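You operate a simulated robot arm through the tools that you are given. There is no shell and no other tool. Be economical: measure what you need, move in short steps, check, and stop when the job is done.

You run a simulated two-armed robot. Do the job below in one go: nothing can be reset, and whatever is moved stays where it is left.

## Task
Bring the full crate from the lift table into the crate bench's frame.
Fine: first stack the small crate from the frame on LOT 35; wind the table level, slide the crate over, wind it down again.
Where things are to end (x, y in the base frame): full crate within 0.045 m of [0.61, 0.53].

Only the result counts: the job must be done as asked and must still hold three seconds after the hand-in. Knocking over, shifting, dropping, spilling or breaking anything else fails it.

## Robot
Two 7-joint arms with two-finger parallel grippers on one trunk, on a base that drives. Base frame: it is fixed to the floor where the robot stands at the start and does not move with it; the origin is under the middle of the robot, x ahead of it, y to its left, z up. Lengths are in m, angles in degrees, forces in N, time in s.
The left shoulder is at the start at [0.05, 0.161, 1.148], the right one opposite. With the tool pointing down near the work surface each hand reaches from about 0.1 to 0.62 m from the robot's upright axis, wherever it stands, measured 20 degrees to its own side. Places, roughly: lift crank [0.4, 1.4, 0.8]; lift table top [0.7, 1, 0.5]; small crate [-1.5, -4.75, 1]. Payload 3.43 kg a hand.
The tool frame of a hand sits at the grasp point between the pads (the TCP): z along the fingers, y along the line on which they close. The tips reach 0.03 m beyond it. The gripper opens to 0.094 m. The fingers are 0.028 m wide and 0.01 m thick; the gripper's body (0.05 by 0.096 m) begins 0.055 m behind the TCP.
Orientation is that of the tool frame in the base frame, as a unit quaternion [w, x, y, z]. With the fingers straight down and closing along the base's y, the tool's x points along the base's -x, its y along +y and its z along -z.

## Interface
- The arms move only by the tool jog_arm. It takes "left_motion", "right_motion" or both (then of equal length, played together; a hand with none holds still); each is a list of rows, each a list of 7 numbers: the finger opening in m, from 0 to 0.094, then the shift along the tool's x, y, z in m, then the turn, a rotation vector about the tool's x, y, z in degrees. In form: [[fingers, tx, ty, tz, rx, ry, rz], ...]. A call has 1 to 10 rows; each row is the pose to reach, as a shift and turn from the pose commanded when the call began, along the tool's axes at that moment. A row lasts 0.2 s, in which the tool goes at most 0.05 m and 8.6 degrees; a call with a longer step from one row to the next is refused whole, and so is a gripper value outside its range. Where a pose cannot be reached the arm comes as near as it can. A force on the tool above 90 N (or 10 N above the force at the start of the call, whichever is more), or a blocked arm, ends the call early, and 0.2 s more pass. The fingers move at their own pace (about 0.045 m/s each) and stop on an object; they squeeze with about 35 N. The grip force told is the motor's: it shows also when the fingers shut on nothing. Time passes only in rows, and 0.2 s behind the last, so rows that repeat a pose let the fingers close. The reply holds the time, the measured pose of the TCP, the force on the tool along the base axes, the opening and the grip force, in the units named above and with some noise, with the torque about the TCP (base axes, N m) and any sound that the robot's microphone picked up.
- Cameras (640 x 400 px; columns grow to the right, rows downward): "scene" is now at [0.1304, 0.0155, 1.2964]; the picture's right is [0.16, -0.99, 0.00], its down [-0.31, -0.05, -0.95] and it looks along [0.94, 0.15, -0.32] (base axes); focal length 214 px, centre (320, 200). "left" rides on the left gripper at [0.076, -0.014, -0.103] in its tool frame; the picture's right is [0.18, 0.98, 0.00], its down [-0.75, 0.14, -0.64] and it looks along [-0.63, 0.12, 0.77] (tool axes); focal length 243 px, centre (320, 200). "right" rides on the right gripper at [0.076, 0.014, -0.103] in its tool frame; the picture's right is [-0.18, 0.98, 0.00], its down [-0.75, -0.14, -0.64] and it looks along [-0.63, -0.12, 0.77] (tool axes); focal length 243 px, centre (320, 200). There is no depth. A picture from a camera that has moved, and an enlarged one, comes with that camera's place and axes in the base frame and with its lens.
- get_image(camera): a new picture of that camera. No time passes.
- raise_lower(by): slides the trunk up (or, below 0, down) by that many m; the arms and the scene camera ride with it, the base frame stays. It gives what a move gives, with no picture.
- steer(legs): drives the robot by 1 to 6 legs, each [ahead, left, turn to the left] in m, m and degrees, along the robot's own axes; the way and the turn of a leg run together, so that a leg with both is an arc; at most 1.5 m and 180 degrees a leg. The arms and the cameras ride along, it lands a little off, and it stops where it bumps. It gives what a move gives.
- turn_head(pan, tilt): turns the head with the scene camera to pan (to the left, within 80 degrees either way) and tilt (down, from -29 to 69), counted from straight ahead of the robot. It gives what a move gives.
- inspect(camera, box): a new picture of the part [left, top, right, bottom] of that camera's present view, enlarged. No time passes.
- close_job(): hands the job in; it is judged then, once.

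Go step by step. Nothing tells you exact positions but the pictures and the camera data: compare them with the known pose of the tool, close in by small moves and look again before you grip or let go. The budget is 120 turns and 88 pictures, counting those below and the enlarged ones. Unless the task says otherwise, let go and move clear before handing in, and close with one line.

The tools are called after ">>>" as a command line: name --argument value ..., lists and objects as JSON in quotes. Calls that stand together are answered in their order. jog_arm: Moves the arms, as the interface text tells. Its arguments: {"type":"object","properties":{"left_motion":{"type":"array","items":{"type":"array","items":{"type":"number"}}},"right_motion":{"type":"array","items":{"type":"array","items":{"type":"number"}}}},"required":[]} The other tools are called the same way: raise_lower (by) slides the trunk up or down; steer (legs) drives the base; turn_head (pan, tilt) turns the head that bears the scene camera; get_image (camera) takes a picture; inspect (camera, box) takes an enlarged picture of a part of a camera's view; close_job () hands the job in.

At the start:

```text
clock: 0.0
left_tool_pos: [0.2738, 0.4222, 1.2014]
left_orientation: [0.002, 0.0, 1.0, 0.002]
left_wrist_force: [0.2, 0.6, 0.7]
left_torque: [0.0, 0.0, 0.0]
left_grip_width: 0.0939
left_finger_force: 0.2
right_tool_pos: [0.3461, 0.0141, 1.2374]
right_orientation: [0.0, 0.0, 1.0, 0.0]
right_wrist_force: [0.2, -0.8, -0.1]
right_torque: [-0.01, 0.04, 0.0]
right_grip_width: 0.0942
right_finger_force: 0.2
trunk travel left (down, up): [-0.175, 0.092]
robot x, y, heading: [-0.0007, -0.0019, 0.1]
head pan, tilt: [9.2, 18.6]
```

scene: 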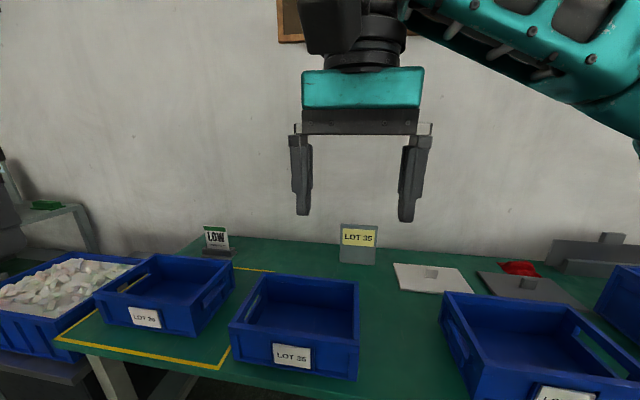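
right: 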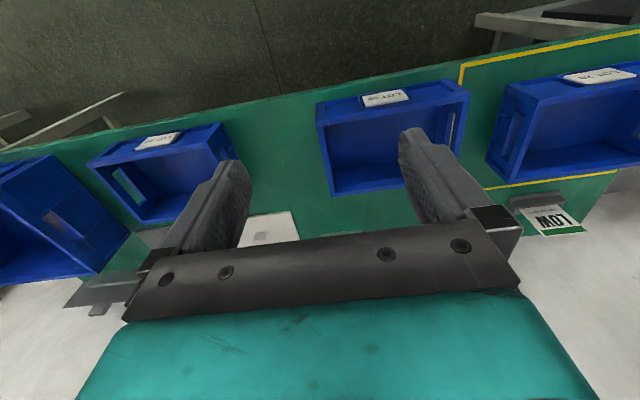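
left: 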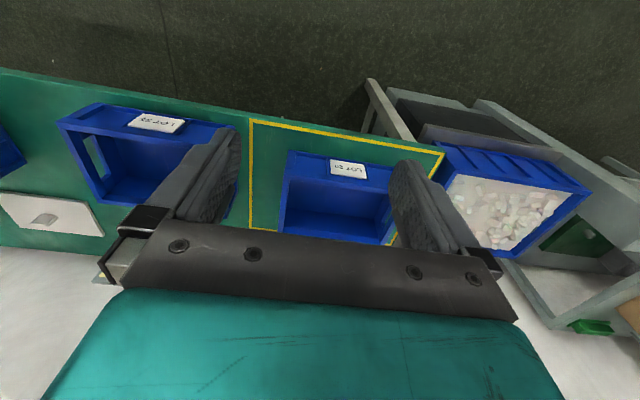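

I see a green bench with blue crates, a yellow frame holding one crate, and the full crate on the left on the lift table. I'll look closer and look around to the left first.

>>> inspect --camera "scene" --box '[0, 200, 400, 400]'

>>> turn_head --pan 60 --tilt 30

>>> get_image --camera "scene"

```text
1.60 times, centred on (200, 300) of scene
camera zoom: at [0.1304, 0.0155, 1.2964], right [0.16, -0.99, 0.0], down [-0.31, -0.05, -0.95], along [0.94, 0.15, -0.32], focal length 343 px, centre (512, 40)
```

zoom: 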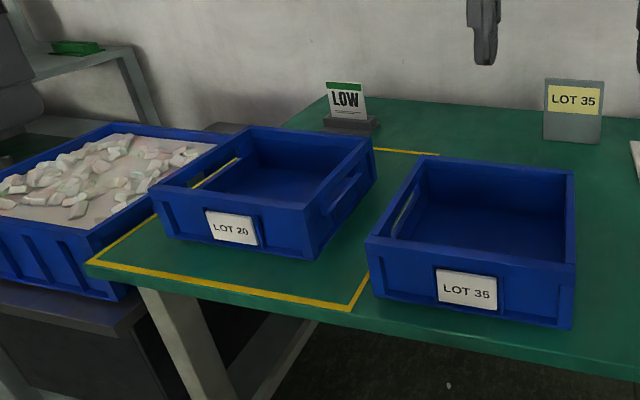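

```text
clock: 1.2
left_tool_pos: [0.2721, 0.4217, 1.2]
left_orientation: [0.0, 0.0, 1.0, 0.001]
left_wrist_force: [0.0, -0.1, 0.6]
left_torque: [0.0, -0.01, -0.01]
left_grip_width: 0.0942
left_finger_force: 0.1
right_tool_pos: [0.3461, 0.0139, 1.2369]
right_orientation: [-0.001, 0.0, 1.0, 0.001]
right_wrist_force: [0.4, 0.2, 0.8]
right_torque: [0.04, 0.02, 0.01]
right_grip_width: 0.0941
right_finger_force: 0.0
trunk travel left (down, up): [-0.175, 0.092]
robot x, y, heading: [0.0012, 0.0004, 0.2]
head pan, tilt: [60.0, 30.0]
```

```text
83 pictures are left
camera scene: at [0.0836, 0.079, 1.278], right [0.87, -0.5, 0.0], down [-0.25, -0.43, -0.87], along [0.43, 0.75, -0.5], focal length 214 px, centre (320, 200)
```

scene: 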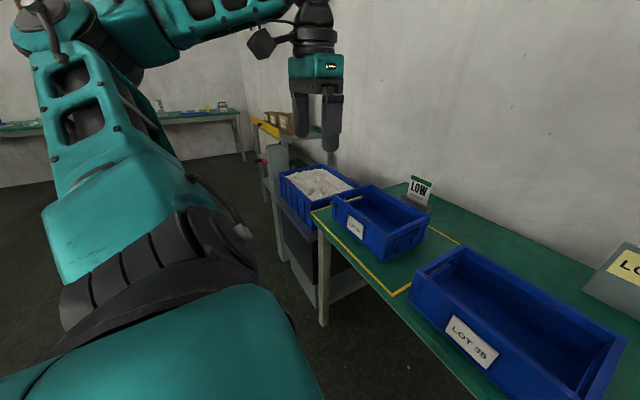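

The frame runs about x 0.43–0.79, y 0.30–0.76 on a bench top at z≈0.775; LOT 20 is in it and LOT 35 is just right of it. I'll look right and further left.

>>> turn_head --pan -30 --tilt 30

>>> get_image --camera "scene"

>>> turn_head --pan 25 --tilt 40

>>> get_image --camera "scene"

```text
clock: 2.8
left_tool_pos: [0.273, 0.4216, 1.2003]
left_orientation: [0.001, -0.002, 1.0, 0.001]
left_wrist_force: [-0.5, -0.1, -1.0]
left_torque: [0.01, -0.02, 0.02]
left_grip_width: 0.0941
left_finger_force: 0.2
right_tool_pos: [0.3461, 0.0147, 1.2371]
right_orientation: [0.0, 0.0, 1.0, 0.001]
right_wrist_force: [0.1, 0.0, 0.3]
right_torque: [-0.01, 0.0, 0.01]
right_grip_width: 0.0941
right_finger_force: 0.0
trunk travel left (down, up): [-0.175, 0.092]
robot x, y, heading: [0.0006, -0.0018, -0.2]
head pan, tilt: [-30.0, 30.0]
```

```text
82 pictures are left
camera scene: at [0.1167, -0.0445, 1.278], right [-0.5, -0.87, 0.0], down [-0.43, 0.25, -0.87], along [0.75, -0.43, -0.5], focal length 214 px, centre (320, 200)
```

scene: 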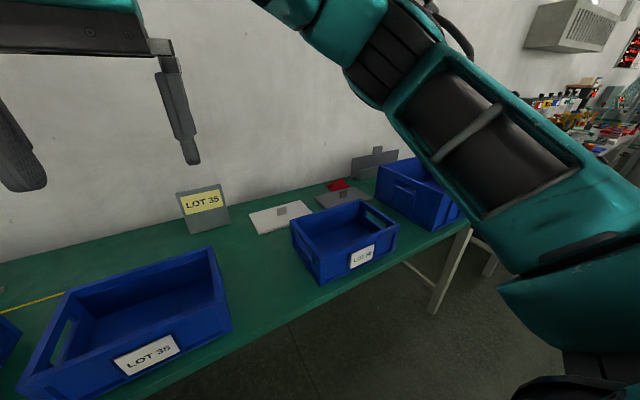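

```text
clock: 4.1
left_tool_pos: [0.2742, 0.4217, 1.2012]
left_orientation: [0.002, -0.001, 1.0, 0.001]
left_wrist_force: [-0.6, 0.8, 0.0]
left_torque: [0.02, 0.03, 0.02]
left_grip_width: 0.0942
left_finger_force: 0.0
right_tool_pos: [0.3462, 0.0133, 1.236]
right_orientation: [0.0, 0.0, 1.0, 0.001]
right_wrist_force: [0.8, -0.1, 0.3]
right_torque: [0.04, -0.04, -0.02]
right_grip_width: 0.0939
right_finger_force: 0.1
trunk travel left (down, up): [-0.175, 0.092]
robot x, y, heading: [-0.0027, -0.0018, -0.2]
head pan, tilt: [25.0, 40.0]
```

```text
81 pictures are left
camera scene: at [0.1154, 0.0365, 1.2626], right [0.42, -0.91, 0.0], down [-0.58, -0.27, -0.77], along [0.69, 0.32, -0.64], focal length 214 px, centre (320, 200)
```

scene: 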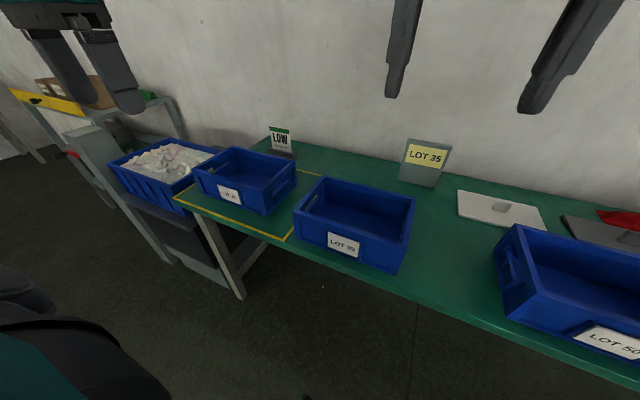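

LOT 20 (about 0.28 x 0.19) sits at roughly (0.58, 0.54), LOT 35 at about (0.56, 0.13), and LOT 50 is further right. I'll drive left so both arms are centred on LOT 20, then look with the hand cameras.

>>> steer --legs '[[0, 0.5, 0], [0.08, 0, 0]]'

>>> turn_head --pan 0 --tilt 55

>>> get_image --camera "scene"

>>> get_image --camera "left"

>>> get_image --camera "right"

```text
clock: 9.6
left_tool_pos: [0.357, 0.9197, 1.2012]
left_orientation: [-0.001, 0.002, 1.0, 0.001]
left_wrist_force: [0.8, 0.3, 0.4]
left_torque: [0.0, 0.0, -0.01]
left_grip_width: 0.0938
left_finger_force: 0.0
right_tool_pos: [0.4263, 0.5126, 1.2368]
right_orientation: [-0.001, 0.003, 1.0, 0.0]
right_wrist_force: [0.7, -0.6, 0.4]
right_torque: [-0.01, 0.02, 0.01]
right_grip_width: 0.0939
right_finger_force: 0.1
trunk travel left (down, up): [-0.175, 0.092]
robot x, y, heading: [0.082, 0.4969, -0.3]
head pan, tilt: [25.0, 40.0]
```

```text
clock: 10.5
left_tool_pos: [0.3556, 0.9202, 1.2013]
left_orientation: [0.001, 0.002, 1.0, 0.001]
left_wrist_force: [-0.3, -0.1, 0.9]
left_torque: [0.02, 0.02, -0.03]
left_grip_width: 0.0943
left_finger_force: 0.1
right_tool_pos: [0.426, 0.5117, 1.2361]
right_orientation: [-0.001, 0.004, 1.0, 0.001]
right_wrist_force: [10.3, -6.0, -8.4]
right_torque: [0.86, 0.56, 0.57]
right_grip_width: 0.0938
right_finger_force: 0.1
trunk travel left (down, up): [-0.175, 0.092]
robot x, y, heading: [0.0763, 0.5016, -0.3]
head pan, tilt: [0.0, 55.0]
```

```text
80 pictures are left
camera scene: at [0.1925, 0.5022, 1.245], right [0.02, -1.0, 0.0], down [-0.79, -0.02, -0.61], along [0.61, 0.01, -0.79], focal length 214 px, centre (320, 200)
```

scene: 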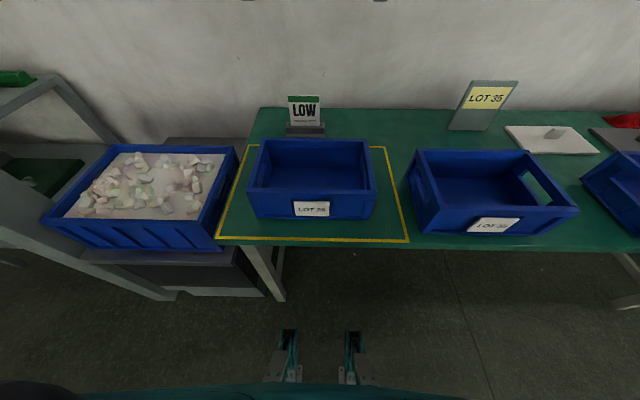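

```text
79 pictures are left
camera left: at [0.2789, 0.9054, 1.3038], right [-0.18, 0.98, 0.0], down [0.75, 0.14, 0.64], along [0.63, 0.12, -0.77], focal length 243 px, centre (320, 200)
```

left: 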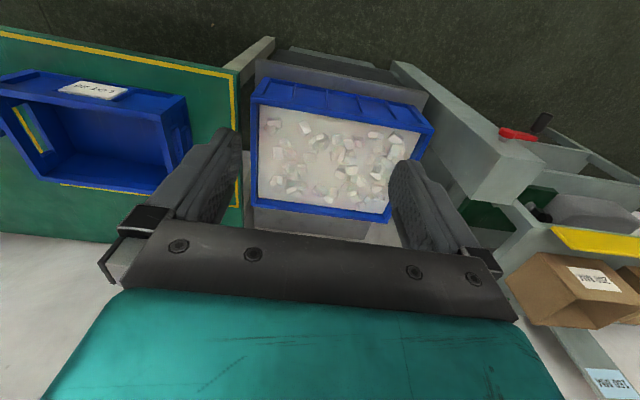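

```text
78 pictures are left
camera right: at [0.3508, 0.5263, 1.3399], right [0.19, 0.98, 0.0], down [0.75, -0.15, 0.64], along [0.63, -0.12, -0.77], focal length 243 px, centre (320, 200)
```

right: 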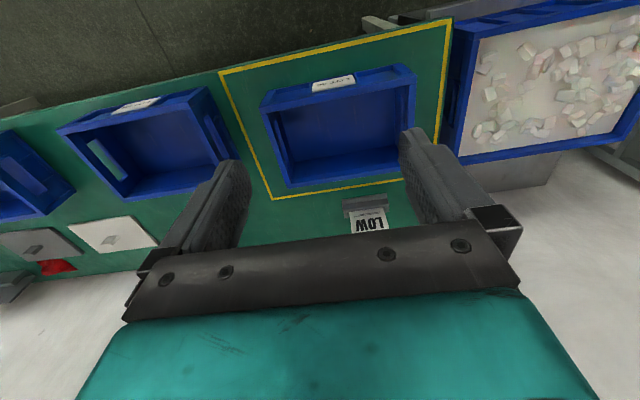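

Both crates are well visible from here. I'll zoom for accurate positions of LOT 20 and LOT 35.

>>> inspect --camera "scene" --box '[210, 120, 410, 245]'

>>> inspect --camera "scene" --box '[390, 130, 590, 255]'

```text
3.20 times, centred on (310, 182) of scene
camera zoom: at [0.1925, 0.5022, 1.245], right [0.02, -1.0, 0.0], down [-0.79, -0.02, -0.61], along [0.61, 0.01, -0.79], focal length 686 px, centre (352, 256)
```

zoom: 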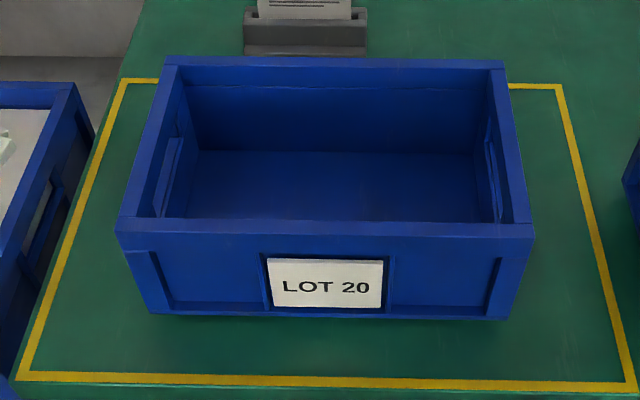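

```text
3.20 times, centred on (490, 192) of scene
camera zoom: at [0.1925, 0.5022, 1.245], right [0.02, -1.0, 0.0], down [-0.79, -0.02, -0.61], along [0.61, 0.01, -0.79], focal length 686 px, centre (-224, 224)
```

zoom: 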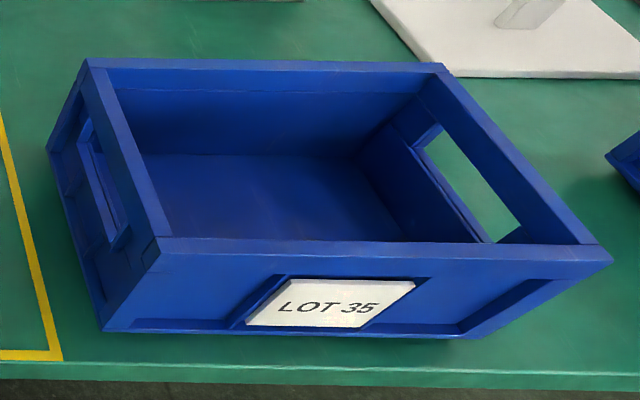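

LOT 20: x 0.49–0.684, y 0.381–0.67, rim z≈0.883. LOT 35: centre ≈(0.552, 0.112). I'll bring both open hands above LOT 20's end walls.

>>> jog_arm --left_motion '[[0.094, -0.023, -0.026, 0.02, 0, 0, 0], [0.094, -0.046, -0.052, 0.04, 0, 0, 0], [0.094, -0.069, -0.077, 0.06, 0, 0, 0], [0.094, -0.092, -0.103, 0.08, 0, 0, 0], [0.094, -0.116, -0.129, 0.1, 0, 0, 0], [0.094, -0.139, -0.155, 0.12, 0, 0, 0], [0.094, -0.162, -0.181, 0.14, 0, 0, 0], [0.094, -0.185, -0.206, 0.16, 0, 0, 0], [0.094, -0.208, -0.232, 0.18, 0, 0, 0], [0.094, -0.231, -0.258, 0.2, 0, 0, 0]]' --right_motion '[[0.094, -0.016, -0.012, 0.024, 0, 0, 0], [0.094, -0.032, -0.025, 0.047, 0, 0, 0], [0.094, -0.048, -0.037, 0.071, 0, 0, 0], [0.094, -0.064, -0.049, 0.094, 0, 0, 0], [0.094, -0.08, -0.062, 0.118, 0, 0, 0], [0.094, -0.097, -0.074, 0.142, 0, 0, 0], [0.094, -0.113, -0.086, 0.165, 0, 0, 0], [0.094, -0.129, -0.098, 0.189, 0, 0, 0], [0.094, -0.145, -0.111, 0.212, 0, 0, 0], [0.094, -0.161, -0.123, 0.236, 0, 0, 0]]'

>>> get_image --camera "scene"

>>> get_image --camera "left"

>>> get_image --camera "right"

```text
clock: 12.7
left_tool_pos: [0.5823, 0.6671, 1.0037]
left_orientation: [0.003, 0.002, 1.0, 0.0]
left_wrist_force: [-0.2, 0.7, -1.0]
left_torque: [0.01, -0.01, 0.0]
left_grip_width: 0.094
left_finger_force: 0.1
left hand out of reach, approached as far as the arm can: row 10
right_tool_pos: [0.5865, 0.3883, 0.9964]
right_orientation: [0.0, 0.003, 1.0, 0.001]
right_wrist_force: [0.0, 0.1, -0.3]
right_torque: [-0.01, 0.05, 0.0]
right_grip_width: 0.094
right_finger_force: 0.1
trunk travel left (down, up): [-0.175, 0.092]
robot x, y, heading: [0.0794, 0.4939, -0.6]
head pan, tilt: [0.0, 55.0]
```

```text
75 pictures are left
camera scene: at [0.1905, 0.5, 1.2419], right [-0.01, -1.0, 0.0], down [-0.82, 0.01, -0.57], along [0.57, 0.0, -0.82], focal length 214 px, centre (320, 200)
```

scene: 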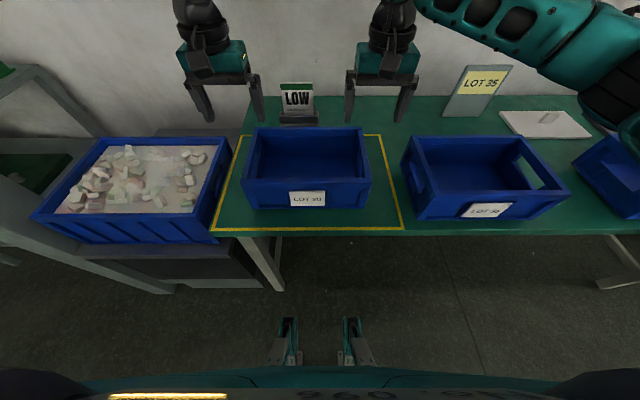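

```text
74 pictures are left
camera left: at [0.5043, 0.6526, 1.1053], right [-0.18, 0.98, 0.0], down [0.75, 0.14, 0.65], along [0.64, 0.12, -0.76], focal length 243 px, centre (320, 200)
```

left: 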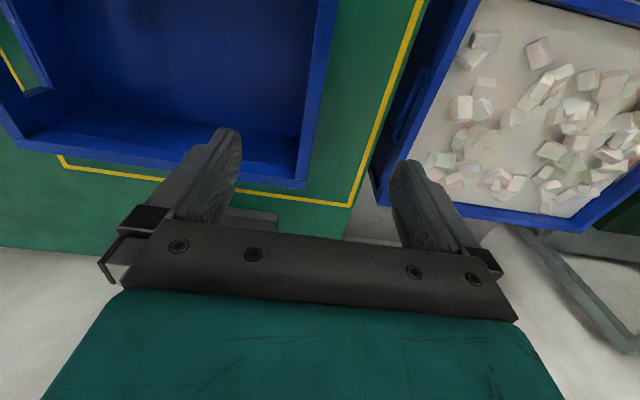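

```text
73 pictures are left
camera right: at [0.5113, 0.4024, 1.1009], right [0.19, 0.98, 0.0], down [0.75, -0.15, 0.64], along [0.63, -0.12, -0.77], focal length 243 px, centre (320, 200)
```

right: 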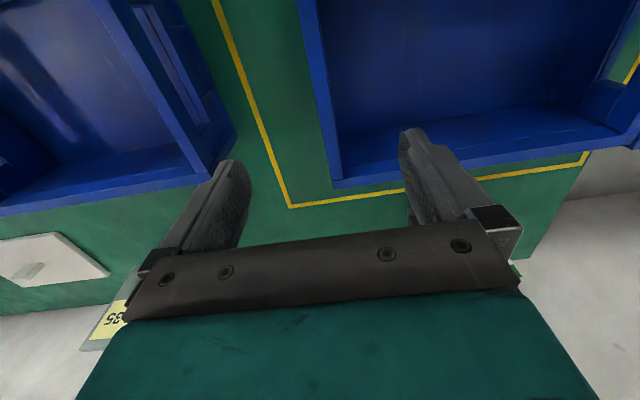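

Hands straddle the end walls nicely (wall centres about y 0.66 and 0.393). I'll lower to the rim and check.

>>> jog_arm --left_motion '[[0.094, 0, -0.003, 0.04, 0, 0, 0], [0.094, 0, -0.003, 0.08, 0, 0, 0], [0.094, 0, -0.003, 0.105, 0, 0, 0], [0.094, 0, -0.003, 0.128, 0, 0, 0]]' --right_motion '[[0.094, 0, 0.004, 0.04, 0, 0, 0], [0.094, 0, 0.004, 0.08, 0, 0, 0], [0.094, 0, 0.004, 0.105, 0, 0, 0], [0.094, 0, 0.004, 0.124, 0, 0, 0]]'

>>> get_image --camera "left"

>>> get_image --camera "right"

>>> inspect --camera "scene" --box '[210, 60, 450, 210]'

```text
clock: 13.7
left_tool_pos: [0.5546, 0.6955, 0.9012]
left_orientation: [0.001, 0.002, 1.0, 0.0]
left_wrist_force: [-0.2, 0.7, 0.3]
left_torque: [-0.02, 0.02, -0.01]
left_grip_width: 0.0942
left_finger_force: 0.0
left hand out of reach, approached as far as the arm can: row 1, 2, 3, 4
right_tool_pos: [0.587, 0.3918, 0.8763]
right_orientation: [-0.001, 0.004, 1.0, 0.001]
right_wrist_force: [-0.3, 0.5, -0.4]
right_torque: [-0.04, 0.02, 0.01]
right_grip_width: 0.0941
right_finger_force: 0.0
trunk travel left (down, up): [-0.175, 0.092]
robot x, y, heading: [0.0807, 0.5025, -0.7]
head pan, tilt: [0.0, 55.0]
```

```text
72 pictures are left
camera left: at [0.4771, 0.6797, 1.0031], right [-0.18, 0.98, 0.0], down [0.75, 0.14, 0.64], along [0.63, 0.11, -0.77], focal length 243 px, centre (320, 200)
```

left: 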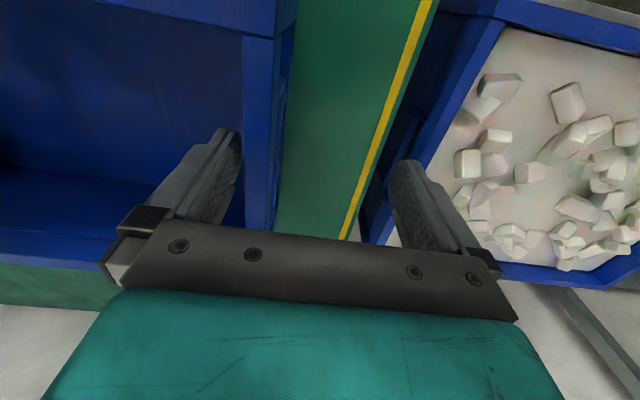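

```text
71 pictures are left
camera right: at [0.5114, 0.4065, 0.9796], right [0.19, 0.98, 0.0], down [0.75, -0.15, 0.64], along [0.63, -0.12, -0.77], focal length 243 px, centre (320, 200)
```

right: 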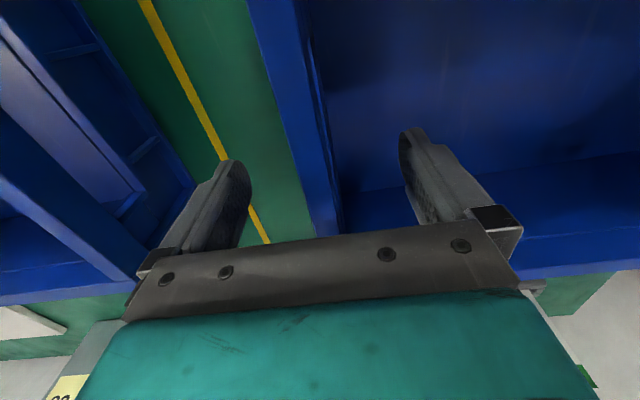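

```text
2.67 times, centred on (330, 135) of scene
camera zoom: at [0.1902, 0.5, 1.242], right [-0.01, -1.0, 0.0], down [-0.82, 0.01, -0.57], along [0.57, 0.0, -0.82], focal length 572 px, centre (293, 373)
```

zoom: 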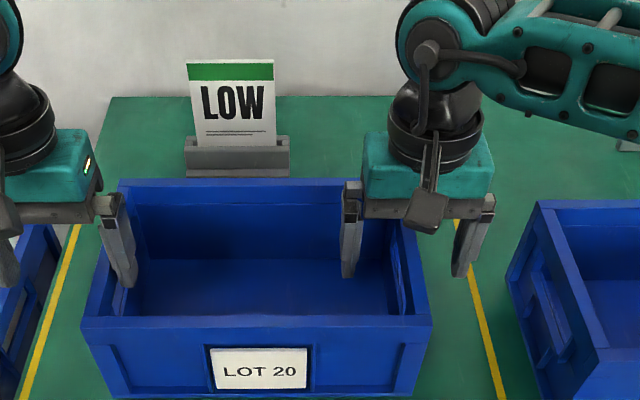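

The right hand is where I want it, but the left arm hit its reach early — probably an awkward elbow posture. I'll lift the left hand, pull it in, and see how it behaves.

>>> jog_arm --left_motion '[[0.094, 0, 0, -0.045, 0, 0, 0], [0.094, 0, 0, -0.09, 0, 0, 0], [0.094, 0.0, 0, -0.13, 0, 0, 0], [0.094, 0.04, 0, -0.16, 0, 0, 0], [0.094, 0.08, 0, -0.19, 0, 0, 0], [0.094, 0.12, -0.01, -0.22, 0, 0, 0], [0.094, 0.16, -0.03, -0.24, 0, 0, 0], [0.094, 0.18, -0.06, -0.26, 0, 0, 0], [0.094, 0.2, -0.08, -0.28, 0, 0, 0]]'

>>> get_image --camera "scene"

```text
refused: row 6 steps farther than a row can; nothing moved
```

```text
69 pictures are left
camera scene: at [0.1902, 0.5, 1.242], right [-0.01, -1.0, 0.0], down [-0.82, 0.01, -0.57], along [0.57, 0.0, -0.82], focal length 214 px, centre (320, 200)
```

scene: 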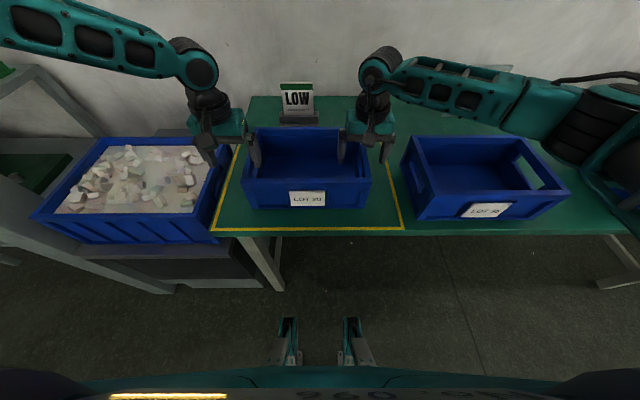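

The call was refused for a step too long; I'll repeat with shorter steps.

>>> jog_arm --left_motion '[[0.094, 0, 0, -0.045, 0, 0, 0], [0.094, 0, 0, -0.09, 0, 0, 0], [0.094, 0.0, 0, -0.13, 0, 0, 0], [0.094, 0.035, 0, -0.16, 0, 0, 0], [0.094, 0.07, 0, -0.19, 0, 0, 0], [0.094, 0.105, -0.01, -0.22, 0, 0, 0], [0.094, 0.14, -0.025, -0.24, 0, 0, 0], [0.094, 0.16, -0.055, -0.26, 0, 0, 0], [0.094, 0.18, -0.08, -0.28, 0, 0, 0]]'

```text
clock: 15.7
left_tool_pos: [0.3711, 0.6153, 1.1783]
left_orientation: [0.001, 0.003, 1.0, 0.0]
left_wrist_force: [0.4, 0.5, 0.6]
left_torque: [0.01, 0.01, 0.0]
left_grip_width: 0.0943
left_finger_force: 0.0
right_tool_pos: [0.5869, 0.3912, 0.8753]
right_orientation: [-0.001, 0.003, 1.0, 0.0]
right_wrist_force: [-0.7, 0.8, 1.3]
right_torque: [-0.01, 0.01, -0.02]
right_grip_width: 0.0937
right_finger_force: 0.1
trunk travel left (down, up): [-0.175, 0.092]
robot x, y, heading: [0.076, 0.503, -0.4]
head pan, tilt: [0.0, 55.0]
```

Now the left hand goes out again from this tucked pose to above the left wall.

>>> jog_arm --left_motion '[[0.094, -0.03, 0.006, 0.025, 0, 0, 0], [0.094, -0.06, 0.013, 0.05, 0, 0, 0], [0.094, -0.09, 0.019, 0.075, 0, 0, 0], [0.094, -0.12, 0.026, 0.1, 0, 0, 0], [0.094, -0.15, 0.032, 0.125, 0, 0, 0], [0.094, -0.18, 0.039, 0.15, 0, 0, 0], [0.094, -0.21, 0.045, 0.178, 0, 0, 0], [0.094, -0.213, 0.045, 0.218, 0, 0, 0], [0.094, -0.213, 0.045, 0.258, 0, 0, 0], [0.094, -0.213, 0.045, 0.303, 0, 0, 0]]'

```text
clock: 17.9
left_tool_pos: [0.5555, 0.6928, 0.9025]
left_orientation: [0.001, 0.003, 1.0, 0.0]
left_wrist_force: [0.7, 0.2, 0.2]
left_torque: [-0.02, 0.02, 0.01]
left_grip_width: 0.0941
left_finger_force: 0.0
left hand out of reach, approached as far as the arm can: row 7, 8, 9, 10
right_tool_pos: [0.5871, 0.3915, 0.8769]
right_orientation: [0.0, 0.004, 1.0, 0.001]
right_wrist_force: [0.3, 0.3, -0.4]
right_torque: [-0.01, -0.02, -0.02]
right_grip_width: 0.0939
right_finger_force: 0.2
trunk travel left (down, up): [-0.175, 0.092]
robot x, y, heading: [0.0799, 0.5, -0.3]
head pan, tilt: [0.0, 55.0]
```

The left arm stops short again, so I'll raise both hands clear and bring the robot a little closer to the bench.

>>> jog_arm --left_motion '[[0.094, 0, 0, -0.045, 0, 0, 0], [0.094, 0.02, 0, -0.085, 0, 0, 0], [0.094, 0.05, 0, -0.11, 0, 0, 0], [0.094, 0.07, 0, -0.12, 0, 0, 0]]' --right_motion '[[0.094, 0, 0, -0.045, 0, 0, 0], [0.094, 0, 0, -0.085, 0, 0, 0], [0.094, 0.03, 0, -0.11, 0, 0, 0], [0.094, 0.07, 0, -0.12, 0, 0, 0]]'

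>>> steer --legs '[[0.07, 0.02, 0]]'

>>> get_image --camera "scene"

```text
clock: 18.9
left_tool_pos: [0.4844, 0.6918, 1.0263]
left_orientation: [0.001, 0.003, 1.0, 0.001]
left_wrist_force: [1.1, -1.0, 0.3]
left_torque: [0.02, -0.05, -0.02]
left_grip_width: 0.0941
left_finger_force: 0.0
right_tool_pos: [0.5167, 0.3928, 0.9986]
right_orientation: [0.0, 0.003, 1.0, 0.0]
right_wrist_force: [0.3, 0.1, -0.2]
right_torque: [0.0, 0.0, 0.03]
right_grip_width: 0.0943
right_finger_force: 0.0
trunk travel left (down, up): [-0.175, 0.092]
robot x, y, heading: [0.0794, 0.497, -0.3]
head pan, tilt: [0.0, 55.0]
```

```text
clock: 19.9
left_tool_pos: [0.5566, 0.7081, 1.0252]
left_orientation: [0.001, 0.004, 1.0, 0.001]
left_wrist_force: [-0.1, 0.1, 0.8]
left_torque: [-0.02, 0.04, 0.01]
left_grip_width: 0.0939
left_finger_force: 0.0
right_tool_pos: [0.5879, 0.4109, 0.997]
right_orientation: [0.001, 0.005, 1.0, 0.001]
right_wrist_force: [0.2, 0.1, 0.1]
right_torque: [-0.06, 0.03, 0.03]
right_grip_width: 0.0942
right_finger_force: 0.1
trunk travel left (down, up): [-0.175, 0.092]
robot x, y, heading: [0.1475, 0.5194, -0.3]
head pan, tilt: [0.0, 55.0]
```

```text
68 pictures are left
camera scene: at [0.2596, 0.5188, 1.2418], right [-0.01, -1.0, 0.0], down [-0.82, 0.01, -0.57], along [0.57, -0.01, -0.82], focal length 214 px, centre (320, 200)
```

scene: 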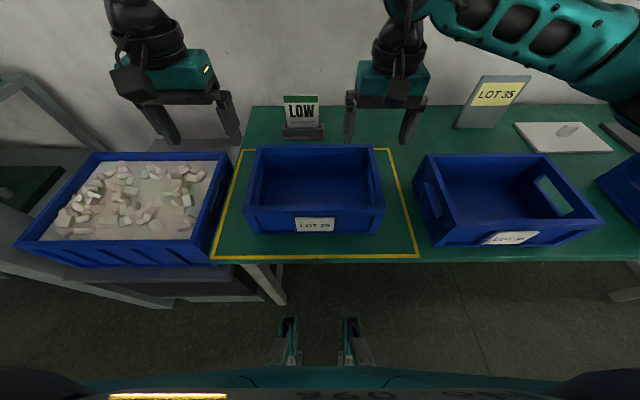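

No bump. Now lowering both hands onto the end walls.

>>> jog_arm --left_motion '[[0.094, -0.015, -0.025, 0.02, 0, 0, 0], [0.094, -0.028, -0.048, 0.04, 0, 0, 0], [0.094, -0.028, -0.048, 0.08, 0, 0, 0], [0.094, -0.028, -0.048, 0.12, 0, 0, 0], [0.094, -0.028, -0.048, 0.151, 0, 0, 0]]' --right_motion '[[0.094, 0, -0.01, 0.02, 0, 0, 0], [0.094, 0, -0.018, 0.04, 0, 0, 0], [0.094, 0, -0.018, 0.07, 0, 0, 0], [0.094, 0, -0.018, 0.1, 0, 0, 0], [0.094, 0, -0.018, 0.122, 0, 0, 0]]'

>>> inspect --camera "scene" --box '[200, 70, 440, 220]'

>>> get_image --camera "left"

>>> get_image --camera "right"

```text
clock: 21.1
left_tool_pos: [0.5718, 0.6813, 0.8898]
left_orientation: [0.002, 0.004, 1.0, 0.001]
left_wrist_force: [0.1, -0.3, 0.5]
left_torque: [0.02, -0.02, 0.01]
left_grip_width: 0.0938
left_finger_force: 0.0
left hand out of reach, approached as far as the arm can: row 4, 5
right_tool_pos: [0.5875, 0.3953, 0.8766]
right_orientation: [0.001, 0.005, 1.0, 0.001]
right_wrist_force: [0.3, 0.1, -0.7]
right_torque: [0.0, -0.01, 0.0]
right_grip_width: 0.094
right_finger_force: 0.0
trunk travel left (down, up): [-0.175, 0.092]
robot x, y, heading: [0.1504, 0.5154, -0.6]
head pan, tilt: [0.0, 55.0]
```

```text
2.67 times, centred on (320, 145) of scene
camera zoom: at [0.259, 0.5187, 1.242], right [-0.01, -1.0, 0.0], down [-0.82, 0.01, -0.57], along [0.57, -0.01, -0.82], focal length 572 px, centre (320, 347)
```

zoom: 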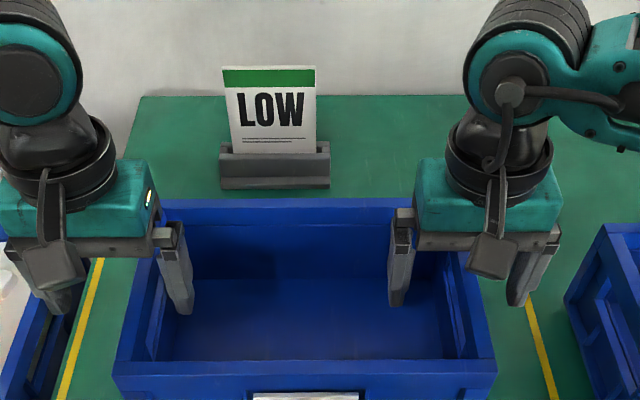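

```text
66 pictures are left
camera left: at [0.4949, 0.667, 0.9921], right [-0.18, 0.98, 0.0], down [0.75, 0.13, 0.64], along [0.63, 0.11, -0.76], focal length 243 px, centre (320, 200)
```

left: 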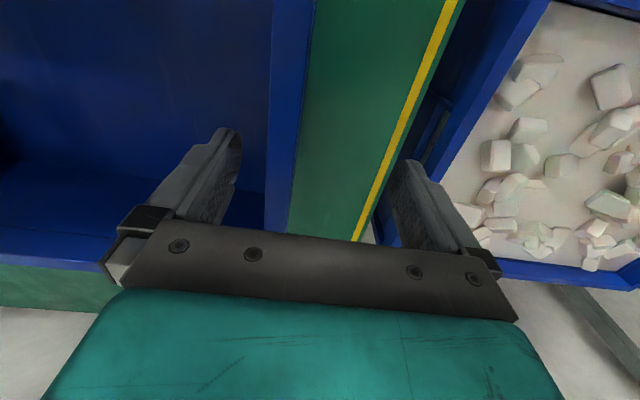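

```text
65 pictures are left
camera right: at [0.5114, 0.4101, 0.9808], right [0.19, 0.98, 0.0], down [0.75, -0.15, 0.64], along [0.63, -0.12, -0.77], focal length 243 px, centre (320, 200)
```

right: 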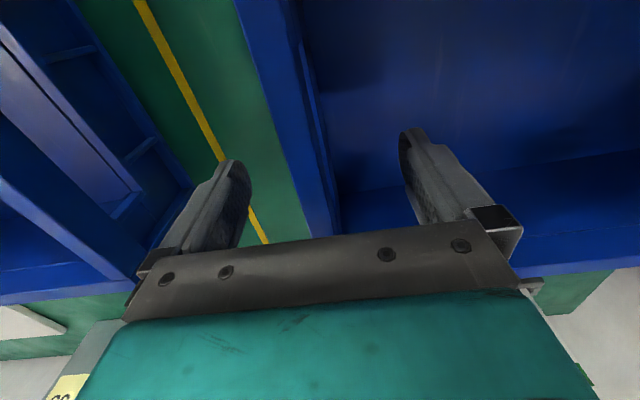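

The left arm's posture limits it low down. I'll raise both hands relative to the shoulders, then lower the trunk instead.

>>> jog_arm --left_motion '[[0.094, 0, 0, -0.045, 0, 0, 0], [0.094, 0, 0, -0.085, 0, 0, 0], [0.094, -0.013, -0.021, -0.12, 0, 0, 0], [0.094, -0.013, -0.021, -0.12, 0, 0, 0]]' --right_motion '[[0.094, 0, 0, -0.045, 0, 0, 0], [0.094, 0, 0, -0.085, 0, 0, 0], [0.094, 0, 0, -0.12, 0, 0, 0], [0.094, 0, 0, -0.133, 0, 0, 0]]'

>>> raise_lower --by -0.1

>>> get_image --camera "scene"

```text
clock: 22.1
left_tool_pos: [0.5816, 0.6598, 1.0072]
left_orientation: [0.001, 0.004, 1.0, 0.001]
left_wrist_force: [0.6, -0.9, 0.6]
left_torque: [-0.01, 0.0, -0.04]
left_grip_width: 0.094
left_finger_force: 0.0
right_tool_pos: [0.5871, 0.3917, 1.0084]
right_orientation: [0.001, 0.005, 1.0, 0.001]
right_wrist_force: [-0.1, -0.1, 1.4]
right_torque: [-0.02, 0.01, 0.04]
right_grip_width: 0.0938
right_finger_force: 0.0
trunk travel left (down, up): [-0.175, 0.092]
robot x, y, heading: [0.1501, 0.519, -0.4]
head pan, tilt: [0.0, 55.0]
```

```text
clock: 23.5
left_tool_pos: [0.5808, 0.6584, 0.9076]
left_orientation: [0.001, 0.005, 1.0, 0.002]
left_wrist_force: [0.1, 1.2, 0.1]
left_torque: [0.02, 0.01, 0.0]
left_grip_width: 0.094
left_finger_force: 0.0
right_tool_pos: [0.5874, 0.3931, 0.9089]
right_orientation: [0.001, 0.005, 1.0, 0.002]
right_wrist_force: [0.5, -0.3, 0.1]
right_torque: [0.0, -0.02, 0.01]
right_grip_width: 0.0938
right_finger_force: 0.0
trunk travel left (down, up): [-0.075, 0.192]
robot x, y, heading: [0.1488, 0.5198, -0.6]
head pan, tilt: [0.0, 55.0]
```

```text
64 pictures are left
camera scene: at [0.2587, 0.5186, 1.142], right [-0.01, -1.0, 0.0], down [-0.82, 0.01, -0.57], along [0.57, -0.01, -0.82], focal length 214 px, centre (320, 200)
```

scene: 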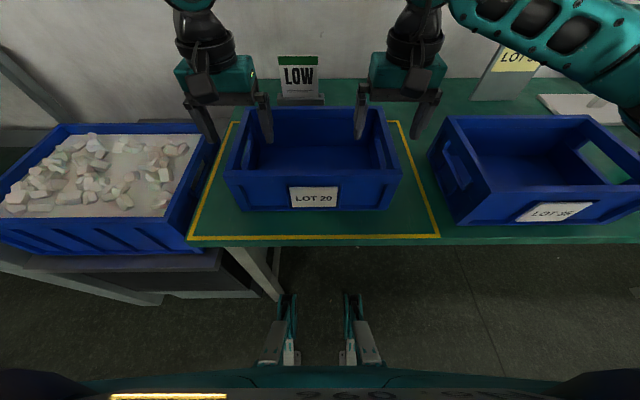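

Works well. Lower the trunk a bit more so the tips are ~4 cm below the rim, then look.

>>> raise_lower --by -0.033

>>> inspect --camera "scene" --box '[170, 40, 470, 228]'

```text
clock: 24.2
left_tool_pos: [0.5813, 0.6602, 0.8752]
left_orientation: [0.001, 0.004, 1.0, 0.002]
left_wrist_force: [-0.1, 0.0, -0.4]
left_torque: [0.01, 0.01, 0.02]
left_grip_width: 0.0939
left_finger_force: 0.1
right_tool_pos: [0.5886, 0.392, 0.8745]
right_orientation: [0.0, 0.006, 1.0, 0.001]
right_wrist_force: [0.4, 1.5, 0.1]
right_torque: [0.04, 0.01, -0.01]
right_grip_width: 0.094
right_finger_force: 0.2
trunk travel left (down, up): [-0.042, 0.225]
robot x, y, heading: [0.1452, 0.5186, -0.3]
head pan, tilt: [0.0, 55.0]
```

```text
2.13 times, centred on (320, 134) of scene
camera zoom: at [0.2587, 0.5186, 1.1089], right [-0.01, -1.0, 0.0], down [-0.82, 0.01, -0.57], along [0.57, -0.01, -0.82], focal length 456 px, centre (320, 340)
```

zoom: 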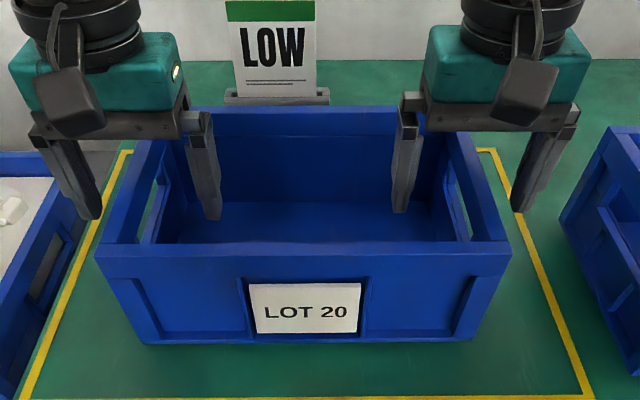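

Both hands straddle the walls. Closing.

>>> jog_arm --left_motion '[[0.05, 0, 0, 0, 0, 0, 0], [0.03, 0, 0, 0, 0, 0, 0], [0, 0, 0, 0, 0, 0, 0], [0, 0, 0, 0, 0, 0, 0], [0, 0, 0, 0, 0, 0, 0], [0, 0, 0, 0, 0, 0, 0], [0, 0, 0, 0, 0, 0, 0]]' --right_motion '[[0.05, 0, 0, 0, 0, 0, 0], [0.03, 0, 0, 0, 0, 0, 0], [0, 0, 0, 0, 0, 0, 0], [0, 0, 0, 0, 0, 0, 0], [0, 0, 0, 0, 0, 0, 0], [0, 0, 0, 0, 0, 0, 0], [0, 0, 0, 0, 0, 0, 0]]'

>>> raise_lower --by 0.03

>>> get_image --camera "scene"

```text
clock: 25.8
left_tool_pos: [0.5823, 0.6591, 0.874]
left_orientation: [0.001, 0.003, 1.0, 0.001]
left_wrist_force: [1.9, 6.5, 0.1]
left_torque: [-0.14, 0.26, 0.33]
left_grip_width: 0.0171
left_finger_force: 34.9
right_tool_pos: [0.5873, 0.3929, 0.876]
right_orientation: [0.0, 0.006, 1.0, 0.0]
right_wrist_force: [-1.8, -5.3, 0.6]
right_torque: [0.02, -0.19, 0.44]
right_grip_width: 0.0171
right_finger_force: 35.1
trunk travel left (down, up): [-0.042, 0.225]
robot x, y, heading: [0.1496, 0.5195, -0.5]
head pan, tilt: [0.0, 55.0]
```

```text
clock: 26.6
left_tool_pos: [0.5815, 0.6598, 0.905]
left_orientation: [0.001, 0.004, 1.0, 0.001]
left_wrist_force: [3.6, 7.9, -1.6]
left_torque: [-0.14, 0.09, 0.33]
left_grip_width: 0.0174
left_finger_force: 34.6
right_tool_pos: [0.5872, 0.3929, 0.9057]
right_orientation: [0.0, 0.005, 1.0, 0.0]
right_wrist_force: [-3.1, -7.8, -2.0]
right_torque: [0.09, -0.11, 0.49]
right_grip_width: 0.0173
right_finger_force: 35.0
trunk travel left (down, up): [-0.072, 0.195]
robot x, y, heading: [0.1519, 0.5172, -0.6]
head pan, tilt: [0.0, 55.0]
```

```text
62 pictures are left
camera scene: at [0.2592, 0.5186, 1.1389], right [-0.01, -1.0, 0.0], down [-0.82, 0.01, -0.57], along [0.57, -0.01, -0.82], focal length 214 px, centre (320, 200)
```

scene: 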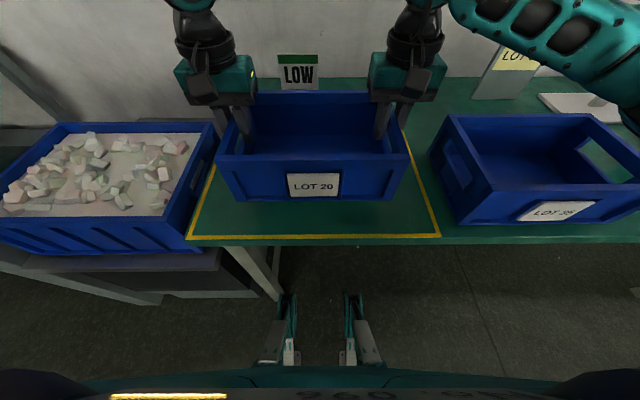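

The crate is lifted and light. Raise it clear, then carry it sideways with the base over LOT 35.

>>> raise_lower --by 0.13

>>> steer --legs '[[-0.036, 0, 0], [0, -0.414, 0.4]]'

>>> get_image --camera "scene"

```text
clock: 28.2
left_tool_pos: [0.5822, 0.6587, 1.0341]
left_orientation: [0.0, 0.004, 1.0, 0.0]
left_wrist_force: [3.3, 12.6, -1.3]
left_torque: [-0.24, -0.19, 0.34]
left_grip_width: 0.0174
left_finger_force: 35.1
right_tool_pos: [0.587, 0.3925, 1.0354]
right_orientation: [-0.001, 0.006, 1.0, 0.0]
right_wrist_force: [-2.5, -12.3, -1.1]
right_torque: [0.13, 0.18, 0.49]
right_grip_width: 0.0171
right_finger_force: 34.8
trunk travel left (down, up): [-0.202, 0.065]
robot x, y, heading: [0.1513, 0.521, -0.7]
head pan, tilt: [0.0, 55.0]
```

```text
clock: 32.8
left_tool_pos: [0.5419, 0.2548, 1.034]
left_orientation: [0.001, 0.001, 1.0, 0.001]
left_wrist_force: [2.0, 17.2, -1.0]
left_torque: [-0.26, -0.02, 0.34]
left_grip_width: 0.0171
left_finger_force: 34.7
right_tool_pos: [0.548, -0.0131, 1.0358]
right_orientation: [0.0, 0.003, 1.0, 0.0]
right_wrist_force: [-2.1, -17.8, -2.4]
right_torque: [0.17, -0.04, 0.4]
right_grip_width: 0.0172
right_finger_force: 35.3
trunk travel left (down, up): [-0.202, 0.065]
robot x, y, heading: [0.1096, 0.1126, -0.3]
head pan, tilt: [0.0, 55.0]
```

```text
61 pictures are left
camera scene: at [0.2196, 0.112, 1.2689], right [0.0, -1.0, 0.0], down [-0.82, 0.0, -0.57], along [0.57, 0.0, -0.82], focal length 214 px, centre (320, 200)
```

scene: 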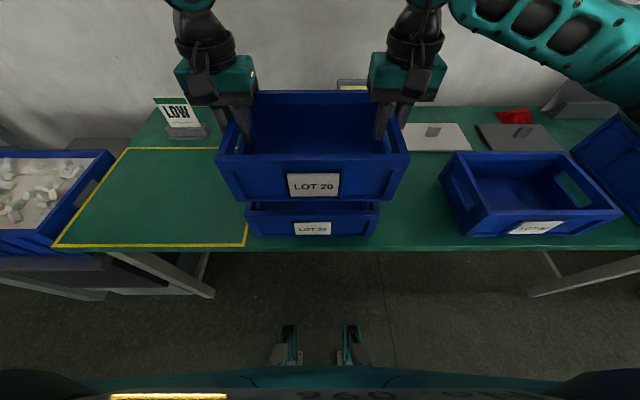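

Nearly over LOT 35. I'll zoom to check the alignment.

>>> inspect --camera "scene" --box '[200, 130, 424, 270]'

>>> get_image --camera "right"

>>> get_image --camera "left"

```text
2.86 times, centred on (312, 200) of scene
camera zoom: at [0.2196, 0.112, 1.2689], right [0.0, -1.0, 0.0], down [-0.82, 0.0, -0.57], along [0.57, 0.0, -0.82], focal length 613 px, centre (343, 200)
```

zoom: 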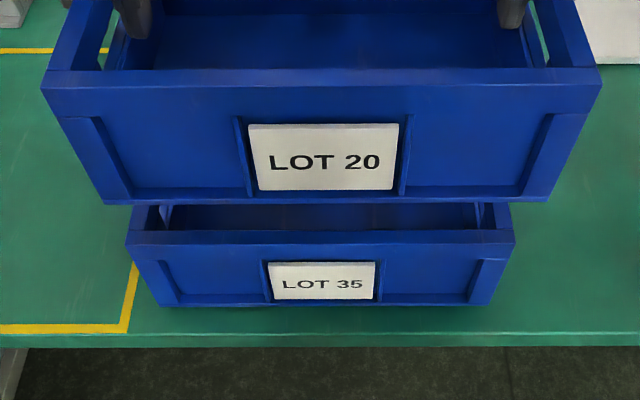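

```text
59 pictures are left
camera right: at [0.4724, 0.0026, 1.1394], right [0.19, 0.98, 0.0], down [0.75, -0.14, 0.64], along [0.63, -0.12, -0.77], focal length 243 px, centre (320, 200)
```

right: 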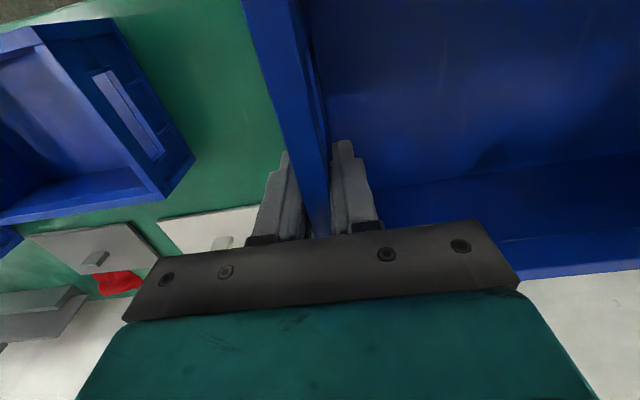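

```text
58 pictures are left
camera left: at [0.4648, 0.2396, 1.1371], right [-0.18, 0.98, 0.0], down [0.75, 0.14, 0.64], along [0.63, 0.12, -0.77], focal length 243 px, centre (320, 200)
```

left: 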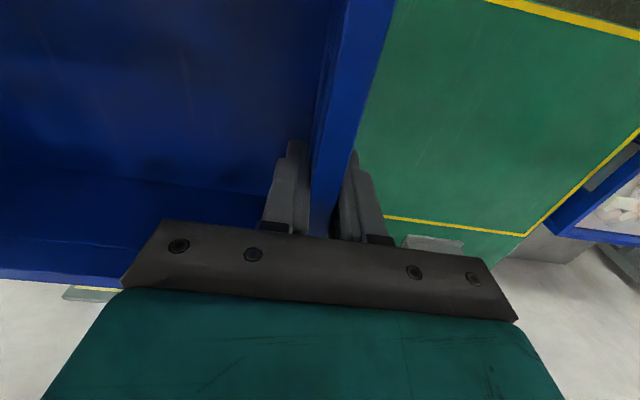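

LOT 20 lines up in x; it needs about +4 mm in y. I'll shift it, then lower most of the way.

>>> jog_arm --left_motion '[[0, 0, 0.004, 0, 0, 0, 0], [0, 0, 0.004, 0, 0, 0, 0]]' --right_motion '[[0, 0, 0.004, 0, 0, 0, 0], [0, 0, 0.004, 0, 0, 0, 0]]'

>>> raise_lower --by -0.04

>>> inspect --camera "scene" --box '[200, 130, 424, 270]'

```text
clock: 33.4
left_tool_pos: [0.5423, 0.26, 1.0345]
left_orientation: [0.001, 0.002, 1.0, 0.001]
left_wrist_force: [0.5, 3.6, -1.4]
left_torque: [-0.1, 0.16, 0.07]
left_grip_width: 0.0172
left_finger_force: 35.0
right_tool_pos: [0.5478, -0.009, 1.0352]
right_orientation: [0.0, 0.001, 1.0, -0.001]
right_wrist_force: [-0.6, -2.7, -1.4]
right_torque: [0.09, -0.15, 0.27]
right_grip_width: 0.0171
right_finger_force: 34.8
trunk travel left (down, up): [-0.202, 0.065]
robot x, y, heading: [0.1085, 0.1132, -0.2]
head pan, tilt: [0.0, 55.0]
```

```text
clock: 34.2
left_tool_pos: [0.5426, 0.2598, 0.9939]
left_orientation: [0.001, 0.001, 1.0, 0.001]
left_wrist_force: [1.6, 6.1, -0.6]
left_torque: [-0.19, 0.11, 0.11]
left_grip_width: 0.017
left_finger_force: 35.0
right_tool_pos: [0.5476, -0.0086, 0.9959]
right_orientation: [0.001, 0.003, 1.0, -0.001]
right_wrist_force: [-2.0, -6.0, -1.9]
right_torque: [0.09, -0.1, 0.27]
right_grip_width: 0.0172
right_finger_force: 35.4
trunk travel left (down, up): [-0.162, 0.105]
robot x, y, heading: [0.1103, 0.1121, -0.2]
head pan, tilt: [0.0, 55.0]
```

```text
2.86 times, centred on (312, 200) of scene
camera zoom: at [0.2193, 0.1121, 1.2289], right [0.0, -1.0, 0.0], down [-0.82, 0.0, -0.57], along [0.57, 0.0, -0.82], focal length 613 px, centre (343, 200)
```

zoom: 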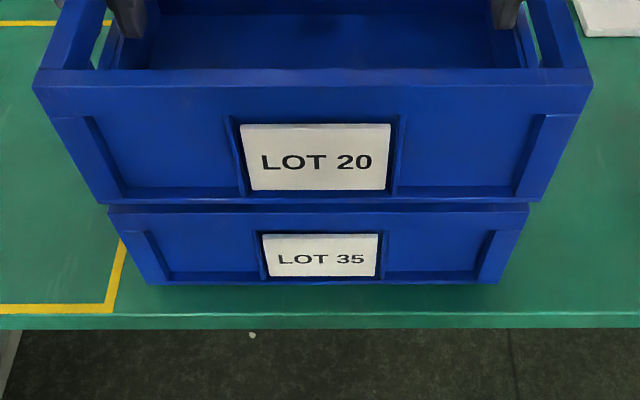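

Aligned within 1–2 mm. Lower the last centimetre.

>>> raise_lower --by -0.011

>>> inspect --camera "scene" --box '[200, 130, 424, 270]'

```text
clock: 34.8
left_tool_pos: [0.5424, 0.2598, 0.983]
left_orientation: [0.001, 0.0, 1.0, 0.0]
left_wrist_force: [1.9, 8.3, -1.7]
left_torque: [-0.19, 0.0, 0.11]
left_grip_width: 0.017
left_finger_force: 35.4
right_tool_pos: [0.5482, -0.0083, 0.9837]
right_orientation: [0.001, 0.002, 1.0, 0.0]
right_wrist_force: [-1.3, -8.1, -1.1]
right_torque: [0.14, -0.04, 0.3]
right_grip_width: 0.0173
right_finger_force: 35.6
trunk travel left (down, up): [-0.151, 0.116]
robot x, y, heading: [0.1107, 0.1121, -0.2]
head pan, tilt: [0.0, 55.0]
```

```text
2.86 times, centred on (312, 200) of scene
camera zoom: at [0.2194, 0.1121, 1.2179], right [0.0, -1.0, 0.0], down [-0.82, 0.0, -0.57], along [0.57, 0.0, -0.82], focal length 613 px, centre (343, 200)
```

zoom: 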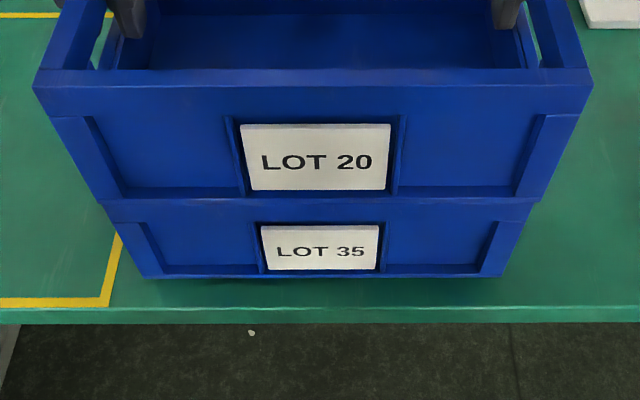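

Almost touching; I'll go down by small steps until the force shows contact.

>>> raise_lower --by -0.004

```text
clock: 35.3
left_tool_pos: [0.5429, 0.2593, 0.9795]
left_orientation: [0.0, 0.001, 1.0, 0.002]
left_wrist_force: [1.5, 10.1, -1.6]
left_torque: [-0.25, -0.06, 0.15]
left_grip_width: 0.0171
left_finger_force: 34.7
right_tool_pos: [0.548, -0.0082, 0.981]
right_orientation: [0.0, 0.003, 1.0, 0.0]
right_wrist_force: [-2.0, -10.1, -0.9]
right_torque: [0.14, 0.04, 0.3]
right_grip_width: 0.017
right_finger_force: 34.7
trunk travel left (down, up): [-0.147, 0.12]
robot x, y, heading: [0.1098, 0.1163, -0.2]
head pan, tilt: [0.0, 55.0]
```

>>> raise_lower --by -0.004

>>> raise_lower --by -0.003

>>> inspect --camera "scene" --box '[200, 130, 424, 270]'

```text
clock: 35.8
left_tool_pos: [0.5431, 0.2588, 0.9787]
left_orientation: [0.003, 0.001, 1.0, 0.0]
left_wrist_force: [1.6, 14.2, 15.8]
left_torque: [-0.15, 1.0, 0.06]
left_grip_width: 0.0172
left_finger_force: 34.9
right_tool_pos: [0.5483, -0.0083, 0.98]
right_orientation: [0.002, 0.003, 1.0, 0.0]
right_wrist_force: [1.6, -12.4, 12.5]
right_torque: [0.05, 1.0, 0.33]
right_grip_width: 0.0171
right_finger_force: 35.0
trunk travel left (down, up): [-0.143, 0.124]
robot x, y, heading: [0.1064, 0.1095, -0.2]
head pan, tilt: [0.0, 55.0]
```

```text
clock: 36.4
left_tool_pos: [0.5409, 0.2589, 0.9752]
left_orientation: [0.005, 0.0, 1.0, 0.0]
left_wrist_force: [4.7, 18.9, 28.5]
left_torque: [-0.36, 0.1, 0.3]
left_grip_width: 0.0175
left_finger_force: 34.8
right_tool_pos: [0.5483, -0.0079, 0.9774]
right_orientation: [0.005, 0.002, 1.0, 0.001]
right_wrist_force: [7.3, -16.0, 27.5]
right_torque: [-0.18, 0.06, 0.79]
right_grip_width: 0.0176
right_finger_force: 35.0
trunk travel left (down, up): [-0.14, 0.127]
robot x, y, heading: [0.111, 0.1162, -0.2]
head pan, tilt: [0.0, 55.0]
```

```text
2.86 times, centred on (312, 200) of scene
camera zoom: at [0.2169, 0.1122, 1.2078], right [0.0, -1.0, 0.0], down [-0.82, 0.0, -0.58], along [0.58, 0.0, -0.82], focal length 613 px, centre (343, 200)
```

zoom: 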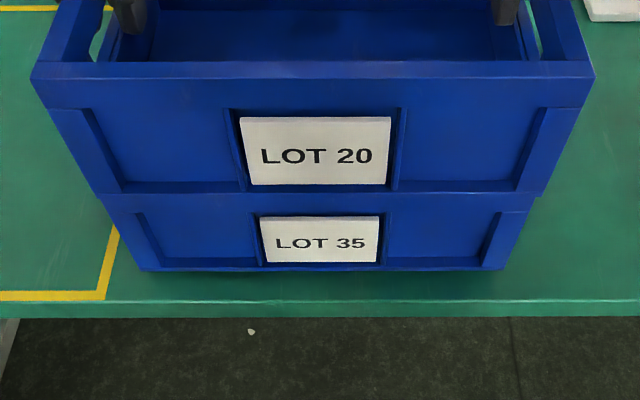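

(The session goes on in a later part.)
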